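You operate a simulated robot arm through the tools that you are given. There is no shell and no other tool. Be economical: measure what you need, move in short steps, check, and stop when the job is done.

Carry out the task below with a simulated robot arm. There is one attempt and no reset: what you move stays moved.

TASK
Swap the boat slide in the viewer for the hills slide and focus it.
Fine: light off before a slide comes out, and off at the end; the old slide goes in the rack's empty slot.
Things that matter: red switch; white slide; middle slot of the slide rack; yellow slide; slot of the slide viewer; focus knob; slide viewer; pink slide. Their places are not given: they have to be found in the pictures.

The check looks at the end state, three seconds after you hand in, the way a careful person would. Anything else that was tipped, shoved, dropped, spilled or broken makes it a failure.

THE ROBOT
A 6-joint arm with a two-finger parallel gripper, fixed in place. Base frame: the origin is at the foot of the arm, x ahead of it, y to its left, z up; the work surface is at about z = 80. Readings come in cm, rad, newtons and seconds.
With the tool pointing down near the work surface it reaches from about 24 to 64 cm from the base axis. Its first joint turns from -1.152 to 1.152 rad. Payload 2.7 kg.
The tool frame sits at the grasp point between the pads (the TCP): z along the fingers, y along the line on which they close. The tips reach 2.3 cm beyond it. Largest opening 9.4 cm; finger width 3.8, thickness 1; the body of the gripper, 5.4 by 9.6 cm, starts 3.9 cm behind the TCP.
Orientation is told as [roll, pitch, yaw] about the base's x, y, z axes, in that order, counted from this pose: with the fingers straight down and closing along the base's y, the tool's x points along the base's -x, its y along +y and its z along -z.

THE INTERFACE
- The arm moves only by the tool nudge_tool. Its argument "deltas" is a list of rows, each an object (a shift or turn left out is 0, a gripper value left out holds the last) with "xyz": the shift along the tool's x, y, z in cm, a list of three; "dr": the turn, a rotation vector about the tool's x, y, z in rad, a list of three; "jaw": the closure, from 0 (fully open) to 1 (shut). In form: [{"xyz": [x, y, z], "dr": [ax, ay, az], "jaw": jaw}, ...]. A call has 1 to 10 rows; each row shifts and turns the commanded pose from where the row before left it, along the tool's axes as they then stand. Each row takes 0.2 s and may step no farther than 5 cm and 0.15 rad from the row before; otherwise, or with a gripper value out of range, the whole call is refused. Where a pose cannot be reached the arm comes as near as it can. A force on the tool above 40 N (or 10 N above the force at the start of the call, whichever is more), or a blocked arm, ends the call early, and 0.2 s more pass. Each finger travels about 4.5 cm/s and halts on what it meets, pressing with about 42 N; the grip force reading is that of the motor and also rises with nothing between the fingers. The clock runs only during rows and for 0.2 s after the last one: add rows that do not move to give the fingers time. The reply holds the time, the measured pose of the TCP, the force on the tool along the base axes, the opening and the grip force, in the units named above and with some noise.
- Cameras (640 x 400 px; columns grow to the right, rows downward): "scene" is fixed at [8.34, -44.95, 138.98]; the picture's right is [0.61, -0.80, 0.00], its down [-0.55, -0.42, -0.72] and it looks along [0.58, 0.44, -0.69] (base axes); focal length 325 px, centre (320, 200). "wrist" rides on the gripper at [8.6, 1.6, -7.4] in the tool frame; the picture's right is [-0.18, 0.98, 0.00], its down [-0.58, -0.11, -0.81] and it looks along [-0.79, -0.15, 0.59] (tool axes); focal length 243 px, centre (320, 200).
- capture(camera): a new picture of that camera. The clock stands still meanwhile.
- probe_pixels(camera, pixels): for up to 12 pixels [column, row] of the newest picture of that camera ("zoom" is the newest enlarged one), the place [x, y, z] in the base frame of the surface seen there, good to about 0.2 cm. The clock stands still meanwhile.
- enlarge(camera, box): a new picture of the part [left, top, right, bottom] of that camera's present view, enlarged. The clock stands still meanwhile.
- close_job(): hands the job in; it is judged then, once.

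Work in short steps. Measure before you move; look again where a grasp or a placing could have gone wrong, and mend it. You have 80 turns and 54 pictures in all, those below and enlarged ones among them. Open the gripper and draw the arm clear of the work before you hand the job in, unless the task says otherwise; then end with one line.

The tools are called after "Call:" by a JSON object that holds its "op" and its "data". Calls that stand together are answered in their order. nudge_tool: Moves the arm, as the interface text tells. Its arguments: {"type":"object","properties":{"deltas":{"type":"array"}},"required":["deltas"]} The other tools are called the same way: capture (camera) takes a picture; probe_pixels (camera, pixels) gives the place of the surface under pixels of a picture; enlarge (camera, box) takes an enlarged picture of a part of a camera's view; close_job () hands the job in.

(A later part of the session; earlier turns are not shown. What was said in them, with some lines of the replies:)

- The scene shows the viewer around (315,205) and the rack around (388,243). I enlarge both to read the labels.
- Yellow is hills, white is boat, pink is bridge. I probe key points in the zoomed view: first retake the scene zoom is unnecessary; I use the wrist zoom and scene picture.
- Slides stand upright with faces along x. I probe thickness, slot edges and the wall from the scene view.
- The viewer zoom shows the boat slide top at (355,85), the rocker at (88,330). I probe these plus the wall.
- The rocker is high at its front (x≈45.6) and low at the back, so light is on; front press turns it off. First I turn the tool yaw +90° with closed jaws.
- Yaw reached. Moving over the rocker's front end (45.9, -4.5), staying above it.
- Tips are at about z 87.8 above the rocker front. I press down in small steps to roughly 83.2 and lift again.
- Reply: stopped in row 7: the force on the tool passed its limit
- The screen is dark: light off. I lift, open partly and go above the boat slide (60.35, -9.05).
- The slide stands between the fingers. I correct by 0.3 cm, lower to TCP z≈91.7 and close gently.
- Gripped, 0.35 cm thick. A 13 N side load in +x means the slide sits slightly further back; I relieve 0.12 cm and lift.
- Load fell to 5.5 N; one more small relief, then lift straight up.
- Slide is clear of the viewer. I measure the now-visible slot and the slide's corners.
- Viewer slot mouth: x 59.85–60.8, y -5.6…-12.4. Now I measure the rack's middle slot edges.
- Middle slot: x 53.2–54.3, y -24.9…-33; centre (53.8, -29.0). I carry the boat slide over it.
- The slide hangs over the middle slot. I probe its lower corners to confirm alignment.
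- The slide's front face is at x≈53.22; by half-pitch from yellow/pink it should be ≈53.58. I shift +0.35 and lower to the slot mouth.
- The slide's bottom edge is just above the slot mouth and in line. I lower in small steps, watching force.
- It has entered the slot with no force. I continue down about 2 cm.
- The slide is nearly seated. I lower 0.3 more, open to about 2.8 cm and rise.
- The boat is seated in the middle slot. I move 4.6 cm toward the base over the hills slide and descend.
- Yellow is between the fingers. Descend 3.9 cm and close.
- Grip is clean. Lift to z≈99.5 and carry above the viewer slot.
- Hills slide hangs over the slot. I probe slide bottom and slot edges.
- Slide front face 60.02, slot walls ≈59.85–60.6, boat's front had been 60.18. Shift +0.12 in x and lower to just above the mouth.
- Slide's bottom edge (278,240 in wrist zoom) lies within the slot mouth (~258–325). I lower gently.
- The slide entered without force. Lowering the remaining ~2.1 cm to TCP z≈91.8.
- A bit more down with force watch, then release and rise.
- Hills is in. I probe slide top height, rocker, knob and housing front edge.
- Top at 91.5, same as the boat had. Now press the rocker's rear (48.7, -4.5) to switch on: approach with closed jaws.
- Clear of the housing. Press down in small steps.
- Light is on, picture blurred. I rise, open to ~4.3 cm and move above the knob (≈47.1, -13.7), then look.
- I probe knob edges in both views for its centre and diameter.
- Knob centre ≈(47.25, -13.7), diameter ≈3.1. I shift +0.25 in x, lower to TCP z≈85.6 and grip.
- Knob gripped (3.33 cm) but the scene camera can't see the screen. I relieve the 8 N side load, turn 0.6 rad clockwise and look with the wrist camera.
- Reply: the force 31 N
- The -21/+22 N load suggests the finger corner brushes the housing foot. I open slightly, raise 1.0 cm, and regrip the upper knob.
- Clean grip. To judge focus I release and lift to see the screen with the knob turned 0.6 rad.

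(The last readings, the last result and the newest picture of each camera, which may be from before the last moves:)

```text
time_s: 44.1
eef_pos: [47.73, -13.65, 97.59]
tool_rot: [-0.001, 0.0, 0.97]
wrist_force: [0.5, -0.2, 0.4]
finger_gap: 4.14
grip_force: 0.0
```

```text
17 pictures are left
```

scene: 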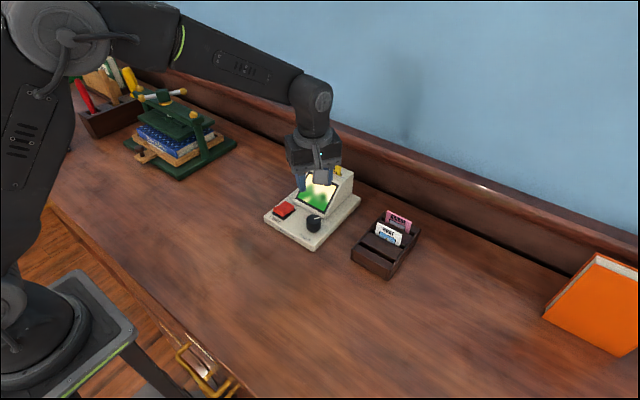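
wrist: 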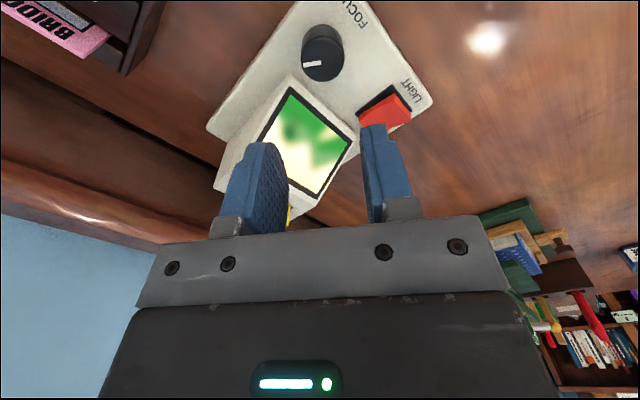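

The picture is sharper, so clockwise is right. Descend again, grip and turn another 0.45 rad.

Call:
{"op": "nudge_tool", "data": {"deltas": [{"xyz": [0, 0, 4]}, {"xyz": [0, 0, 4]}, {"xyz": [0, 0, 3]}, {}, {"jaw": 0.7}, {"jaw": 0.8}, {}]}}

Call:
{"op": "nudge_tool", "data": {"deltas": [{"dr": [0, 0, 0.15]}, {"dr": [0, 0, 0.15]}, {"dr": [0, 0, 0.15]}, {}]}}

Call:
{"op": "nudge_tool", "data": {"deltas": [{"jaw": 0.56}, {}, {"xyz": [0, 0, -3]}, {"xyz": [0, 0, -4]}, {"xyz": [0, 0, -4]}, {}]}}

Call:
{"op": "enlarge", "data": {"camera": "scene", "box": [270, 160, 360, 240]}}

```text
time_s: 45.7
eef_pos: [47.42, -13.7, 86.51]
tool_rot: [0.0, 0.001, 0.969]
wrist_force: [3.2, -1.4, -0.2]
finger_gap: 3.34
grip_force: 42.2
```

```text
time_s: 46.7
eef_pos: [47.46, -13.84, 86.49]
tool_rot: [0.002, 0.001, 0.522]
wrist_force: [-7.9, -4.5, -0.8]
finger_gap: 3.33
grip_force: 42.2
```

```text
time_s: 48.1
eef_pos: [47.78, -13.48, 97.96]
tool_rot: [0.0, 0.0, 0.522]
wrist_force: [-0.5, -0.5, 0.1]
finger_gap: 4.14
grip_force: 0.1
```

```text
5.00 times, centred on (315, 200) of scene
```

zoom: 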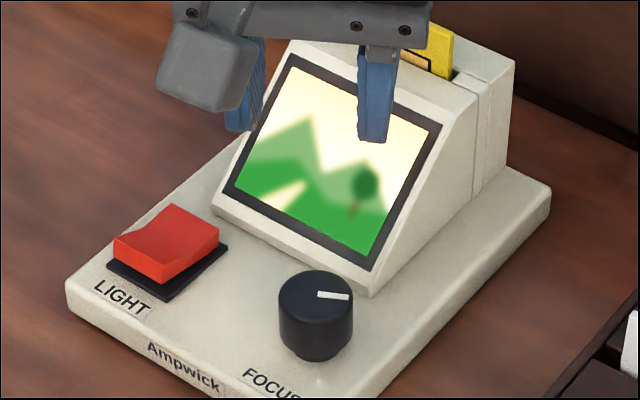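

Much sharper, still a little soft. Another 0.25 rad.

Call:
{"op": "nudge_tool", "data": {"deltas": [{"xyz": [0, 0, 4]}, {"xyz": [0, 0, 4]}, {"xyz": [0, 0, 3]}, {}, {"jaw": 0.7}, {"jaw": 0.8}, {}]}}

Call:
{"op": "nudge_tool", "data": {"deltas": [{"dr": [0, 0, 0.13]}, {"dr": [0, 0, 0.12]}, {}]}}

Call:
{"op": "nudge_tool", "data": {"deltas": [{"jaw": 0.56}, {}, {"xyz": [0, 0, -3]}, {"xyz": [0, 0, -4]}, {"xyz": [0, 0, -4]}, {}]}}

Call:
{"op": "enlarge", "data": {"camera": "scene", "box": [270, 160, 360, 240]}}

```text
time_s: 49.7
eef_pos: [47.52, -14.0, 86.64]
tool_rot: [0.0, 0.0, 0.521]
wrist_force: [-1.5, 5.9, 0.0]
finger_gap: 3.35
grip_force: 42.1
```

```text
time_s: 50.5
eef_pos: [47.39, -13.86, 86.64]
tool_rot: [0.0, 0.002, 0.269]
wrist_force: [-7.2, -5.9, -0.8]
finger_gap: 3.28
grip_force: 42.3
```

```text
time_s: 51.9
eef_pos: [47.57, -13.55, 97.81]
tool_rot: [0.0, -0.001, 0.27]
wrist_force: [-0.2, -0.2, -0.6]
finger_gap: 4.16
grip_force: 0.0
```

```text
5.00 times, centred on (315, 200) of scene
```

zoom: 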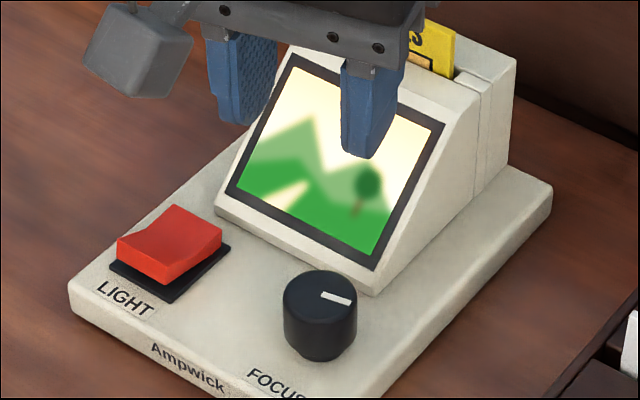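

About as soft as before: I've likely passed the optimum between. Turn back 0.12 rad.

Call:
{"op": "nudge_tool", "data": {"deltas": [{"xyz": [0, 0, 4]}, {"xyz": [0, 0, 4]}, {"xyz": [0, 0, 3]}, {}, {"jaw": 0.7}, {"jaw": 0.8}, {}]}}

Call:
{"op": "nudge_tool", "data": {"deltas": [{"dr": [0, 0, -0.06]}, {"dr": [0, 0, -0.06]}, {}]}}

Call:
{"op": "nudge_tool", "data": {"deltas": [{"jaw": 0.56}, {}, {"xyz": [0, 0, -3]}, {"xyz": [0, 0, -4]}, {"xyz": [0, 0, -4]}, {}]}}

Call:
{"op": "enlarge", "data": {"camera": "scene", "box": [270, 160, 360, 240]}}

```text
time_s: 53.5
eef_pos: [47.4, -13.61, 86.75]
tool_rot: [0.001, 0.0, 0.27]
wrist_force: [-4.6, -9.0, 0.5]
finger_gap: 3.35
grip_force: 41.9
```

```text
time_s: 54.3
eef_pos: [47.33, -13.72, 86.64]
tool_rot: [0.001, 0.002, 0.394]
wrist_force: [-20.1, -3.6, 26.8]
finger_gap: 3.35
grip_force: 41.9
```

```text
time_s: 55.7
eef_pos: [47.56, -13.49, 97.69]
tool_rot: [0.0, 0.0, 0.39]
wrist_force: [-0.2, 0.6, 0.8]
finger_gap: 4.14
grip_force: 0.2
```

```text
5.00 times, centred on (315, 200) of scene
```

zoom: 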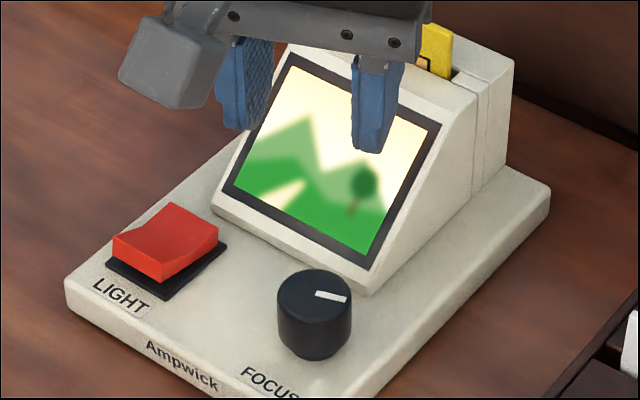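

The pointer moved back slightly; I probe its angle now, and take a tight zoom of the screen.

Call:
{"op": "probe_pixels", "data": {"camera": "zoom", "pixels": [[318, 294], [344, 300], [278, 300], [351, 302], [315, 270], [66, 285], [352, 290], [548, 195]]}}

Call:
{"op": "enlarge", "data": {"camera": "scene", "box": [300, 170, 340, 230]}}

```text
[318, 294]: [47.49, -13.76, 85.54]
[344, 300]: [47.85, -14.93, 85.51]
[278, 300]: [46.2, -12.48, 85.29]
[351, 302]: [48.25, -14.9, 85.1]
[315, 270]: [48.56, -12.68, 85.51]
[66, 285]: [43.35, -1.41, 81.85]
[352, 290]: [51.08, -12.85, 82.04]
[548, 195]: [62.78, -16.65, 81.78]
```

```text
6.67 times, centred on (320, 200) of scene
```

zoom: 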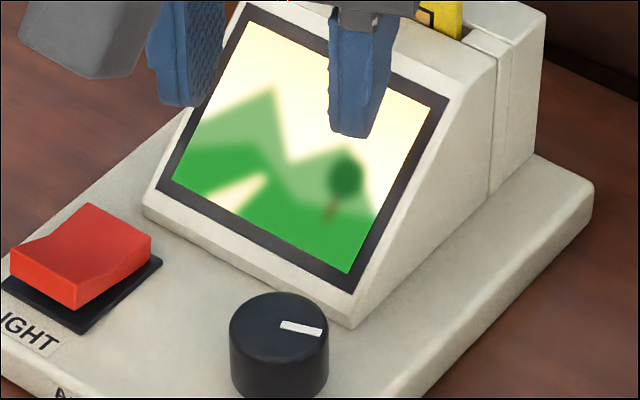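

The pointer angle (~-73°) confirms the knob follows the gripper. Softness is nearly equal at 1.05–1.30 rad, i.e. a blur band, so the sharp position should lie further on: turn 0.4 rad onward.

Call:
{"op": "nudge_tool", "data": {"deltas": [{"xyz": [0, 0, 4]}, {"xyz": [0, 0, 4]}, {"xyz": [0, 0, 3]}, {}, {"jaw": 0.7}, {"jaw": 0.8}, {}]}}

Call:
{"op": "nudge_tool", "data": {"deltas": [{"dr": [0, 0, 0.14]}, {"dr": [0, 0, 0.13]}, {"dr": [0, 0, 0.13]}, {}]}}

Call:
{"op": "nudge_tool", "data": {"deltas": [{"jaw": 0.56}, {}, {"xyz": [0, 0, -3]}, {"xyz": [0, 0, -4]}, {"xyz": [0, 0, -4]}, {}]}}

Call:
{"op": "enlarge", "data": {"camera": "scene", "box": [300, 170, 340, 230]}}

```text
time_s: 57.3
eef_pos: [47.72, -13.34, 86.58]
tool_rot: [-0.001, -0.002, 0.39]
wrist_force: [-0.6, -5.6, 0.8]
finger_gap: 3.32
grip_force: 41.9
```

```text
time_s: 58.3
eef_pos: [47.65, -13.35, 86.69]
tool_rot: [0.0, -0.003, -0.011]
wrist_force: [6.6, 4.5, 11.3]
finger_gap: 3.33
grip_force: 42.4
```

```text
time_s: 59.7
eef_pos: [47.38, -13.69, 97.69]
tool_rot: [0.0, 0.0, -0.01]
wrist_force: [-0.5, 0.7, 0.6]
finger_gap: 4.12
grip_force: 0.0
```

```text
6.67 times, centred on (320, 200) of scene
```

zoom: 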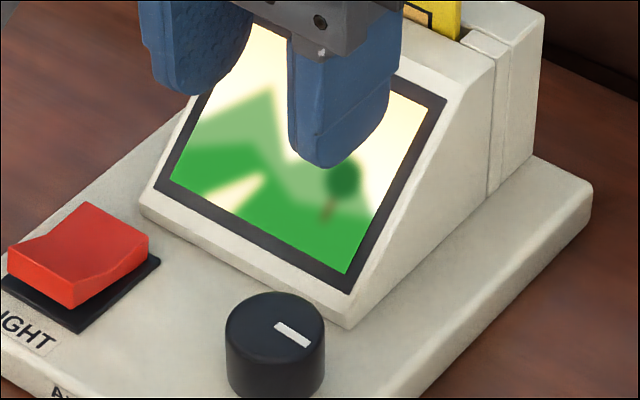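

At 1.58 rad it looks slightly softer, so the optimum is below 1.05. I turn back 0.75 rad to ≈0.83 and check.

Call:
{"op": "nudge_tool", "data": {"deltas": [{"xyz": [0, 0, 4]}, {"xyz": [0, 0, 4]}, {"xyz": [0, 0, 3]}, {}, {"jaw": 0.7}, {"jaw": 0.8}, {}]}}

Call:
{"op": "nudge_tool", "data": {"deltas": [{"dr": [0, 0, -0.15]}, {"dr": [0, 0, -0.15]}, {"dr": [0, 0, -0.15]}, {"dr": [0, 0, -0.15]}, {"dr": [0, 0, -0.15]}, {}]}}

Call:
{"op": "nudge_tool", "data": {"deltas": [{"jaw": 0.56}, {}, {"xyz": [0, 0, -3]}, {"xyz": [0, 0, -4]}, {"xyz": [0, 0, -4]}, {}]}}

Call:
{"op": "enlarge", "data": {"camera": "scene", "box": [300, 170, 340, 230]}}

```text
time_s: 61.3
eef_pos: [47.47, -13.64, 86.54]
tool_rot: [0.001, -0.001, -0.009]
wrist_force: [4.0, 7.8, -0.3]
finger_gap: 3.32
grip_force: 42.1
```

```text
time_s: 62.7
eef_pos: [47.54, -13.59, 86.55]
tool_rot: [-0.002, -0.002, 0.744]
wrist_force: [-1.2, -4.5, 5.5]
finger_gap: 3.3
grip_force: 41.3
```

```text
time_s: 64.1
eef_pos: [47.53, -13.67, 97.61]
tool_rot: [0.001, 0.001, 0.738]
wrist_force: [0.6, 0.7, 0.0]
finger_gap: 4.13
grip_force: 0.0
```

```text
6.67 times, centred on (320, 200) of scene
```

zoom: 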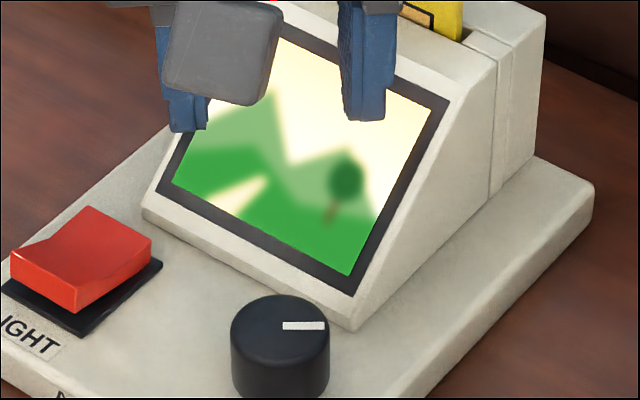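

Softness at 0.83 and 1.58 is similar, which is still ambiguous. I test a clearly further position: turn 1.2 rad clockwise to ≈2.0.

Call:
{"op": "nudge_tool", "data": {"deltas": [{"xyz": [0, 0, 4]}, {"xyz": [0, 0, 4]}, {"xyz": [0, 0, 3]}, {}, {"jaw": 0.7}, {"jaw": 0.8}, {}]}}

Call:
{"op": "nudge_tool", "data": {"deltas": [{"dr": [0, 0, 0.15]}, {"dr": [0, 0, 0.15]}, {"dr": [0, 0, 0.15]}, {"dr": [0, 0, 0.15]}, {"dr": [0, 0, 0.15]}, {"dr": [0, 0, 0.15]}, {"dr": [0, 0, 0.15]}, {"dr": [0, 0, 0.15]}, {}]}}

Call:
{"op": "nudge_tool", "data": {"deltas": [{"jaw": 0.56}, {}, {"xyz": [0, 0, -3]}, {"xyz": [0, 0, -4]}, {"xyz": [0, 0, -4]}, {"xyz": [0, 0, -3]}, {}]}}

Call:
{"op": "enlarge", "data": {"camera": "scene", "box": [300, 170, 340, 230]}}

```text
time_s: 65.7
eef_pos: [47.63, -13.62, 86.41]
tool_rot: [0.0, 0.001, 0.74]
wrist_force: [1.7, -0.1, -0.1]
finger_gap: 3.32
grip_force: 42.3
```

```text
time_s: 67.7
eef_pos: [47.63, -13.51, 86.61]
tool_rot: [0.001, 0.0, -0.46]
wrist_force: [-2.4, -5.9, 16.1]
finger_gap: 3.32
grip_force: 42.3
```

```text
time_s: 69.3
eef_pos: [47.73, -13.8, 100.53]
tool_rot: [0.0, 0.001, -0.46]
wrist_force: [0.0, -0.5, 0.4]
finger_gap: 4.14
grip_force: 0.0
```

```text
6.67 times, centred on (320, 200) of scene
```

zoom: 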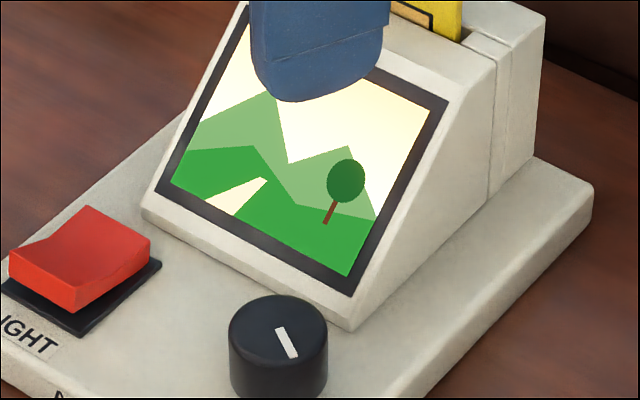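

Sharp picture now: focused. I turn the tool back to yaw 90° (closed jaws) for switching the light off.

Call:
{"op": "nudge_tool", "data": {"deltas": [{"dr": [0, 0, -0.15], "jaw": 1}, {"dr": [0, 0, -0.15]}, {"dr": [0, 0, -0.15]}, {"dr": [0, 0, -0.15]}, {"dr": [0, 0, -0.15]}, {"dr": [0, 0, -0.15]}, {"dr": [0, 0, -0.15]}, {"dr": [0, 0, -0.15]}, {"dr": [0, 0, -0.15]}, {"dr": [0, 0, -0.15]}]}}

Call:
{"op": "nudge_tool", "data": {"deltas": [{"dr": [0, 0, -0.15]}, {"dr": [0, 0, -0.15]}, {"dr": [0, 0, -0.15]}, {"dr": [0, 0, -0.08]}, {"xyz": [-3, 0.55, 0]}, {"xyz": [-3, 0.55, 0]}, {"xyz": [-3.2, 0.6, 0]}, {}]}}

Call:
{"op": "nudge_tool", "data": {"deltas": [{"xyz": [0, 0, 4]}, {"xyz": [0, 0, 4]}, {"xyz": [0, 0, 2]}, {}, {}]}}

Call:
{"op": "enlarge", "data": {"camera": "scene", "box": [260, 150, 370, 250]}}

```text
time_s: 71.5
eef_pos: [47.57, -13.66, 100.52]
tool_rot: [0.0, -0.001, 1.044]
wrist_force: [0.2, -0.1, -0.7]
finger_gap: 0.0
grip_force: 42.4
```

```text
time_s: 73.3
eef_pos: [45.97, -4.36, 100.52]
tool_rot: [0.0, -0.001, 1.57]
wrist_force: [-0.2, 0.0, -0.2]
finger_gap: 0.0
grip_force: 41.4
```

```text
time_s: 74.5
eef_pos: [45.81, -4.57, 90.52]
tool_rot: [-0.001, 0.001, 1.57]
wrist_force: [-0.1, -1.0, -0.5]
finger_gap: 0.0
grip_force: 42.2
```

```text
4.00 times, centred on (315, 200) of scene
```

zoom: 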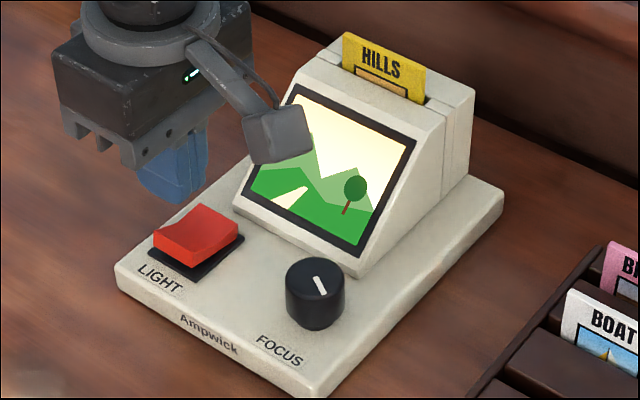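

Same position as the earlier successful press. Press the rocker's front, as before.

Call:
{"op": "nudge_tool", "data": {"deltas": [{"xyz": [0, 0, 2.0]}, {"xyz": [0, 0, 1.5]}, {"xyz": [0, 0, 0.4]}, {"xyz": [0, 0, 0.3]}, {"xyz": [0, 0, 0.3]}, {"xyz": [0, 0, 0.2]}, {}]}}

Call:
{"op": "nudge_tool", "data": {"deltas": [{"xyz": [0, 0, -3]}, {"xyz": [0, 0, -4]}, {"xyz": [0, 0, -4]}, {"xyz": [0, 4, -4], "jaw": 0}, {"xyz": [0, 4, -3]}, {"xyz": [0, 4, 0]}, {"xyz": [0, 4, 0]}, {}, {}]}}

Call:
{"op": "capture", "data": {"camera": "scene"}}

Call:
{"op": "enlarge", "data": {"camera": "scene", "box": [260, 150, 430, 280]}}

```text
time_s: 76.1
eef_pos: [45.72, -4.43, 85.83]
tool_rot: [0.001, -0.001, 1.572]
wrist_force: [0.6, -0.1, 0.2]
finger_gap: 0.0
grip_force: 41.9
```

```text
refused: row 4 steps farther than a row can; nothing moved
```

```text
8 pictures are left
```

scene: 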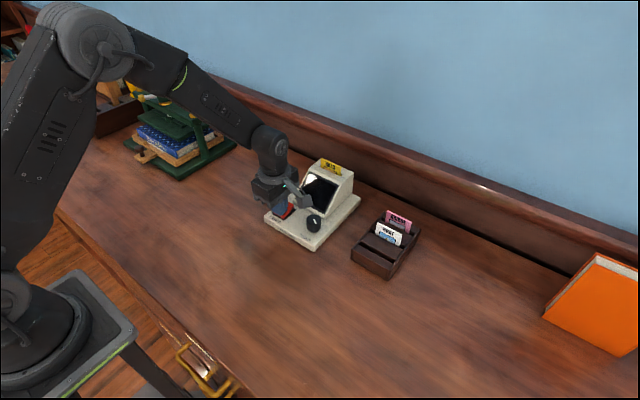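

```text
3.08 times, centred on (345, 215) of scene
```

zoom: 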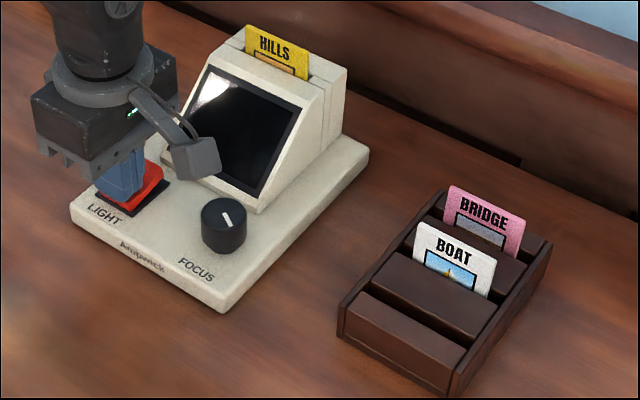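

The light is off. Now withdraw upward and back, opening the gripper.

Call:
{"op": "nudge_tool", "data": {"deltas": [{"xyz": [0, 0, -3]}, {"xyz": [0, 0, -4]}, {"xyz": [0, 0, -4]}, {"xyz": [0, 0, -4], "jaw": 0}, {"xyz": [0, 4, -2]}, {"xyz": [0, 4, 0]}, {"xyz": [0, 4, 0]}, {"xyz": [0, 3, 0]}, {}, {}]}}

Call:
{"op": "enlarge", "data": {"camera": "scene", "box": [260, 150, 430, 280]}}

```text
time_s: 78.3
eef_pos: [30.71, -4.34, 102.74]
tool_rot: [-0.001, -0.001, 1.572]
wrist_force: [0.4, -0.9, -0.4]
finger_gap: 9.39
grip_force: 0.1
```

```text
3.08 times, centred on (345, 215) of scene
```

zoom: 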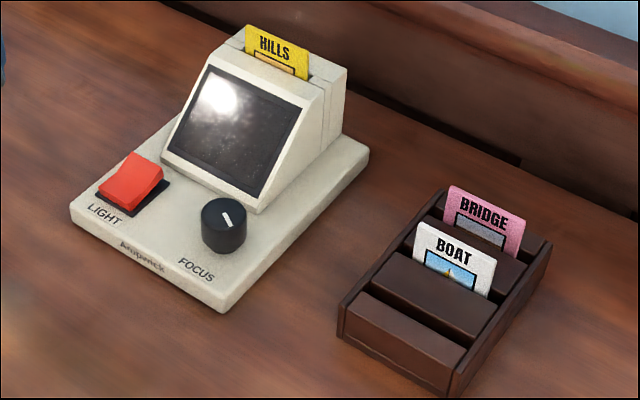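

Everything is in place: hills in the viewer and focused, boat in the middle slot, light off, arm clear. Handing in.

Call:
{"op": "close_job", "data": {}}

```text
The job is handed in.
```

I swapped the slides: hills is in the viewer and in focus, boat is in the rack's middle slot, and the light is off. The arm is clear with the gripper open. While turning the focus knob the viewer may have shifted a millimetre or two; nothing else was disturbed.
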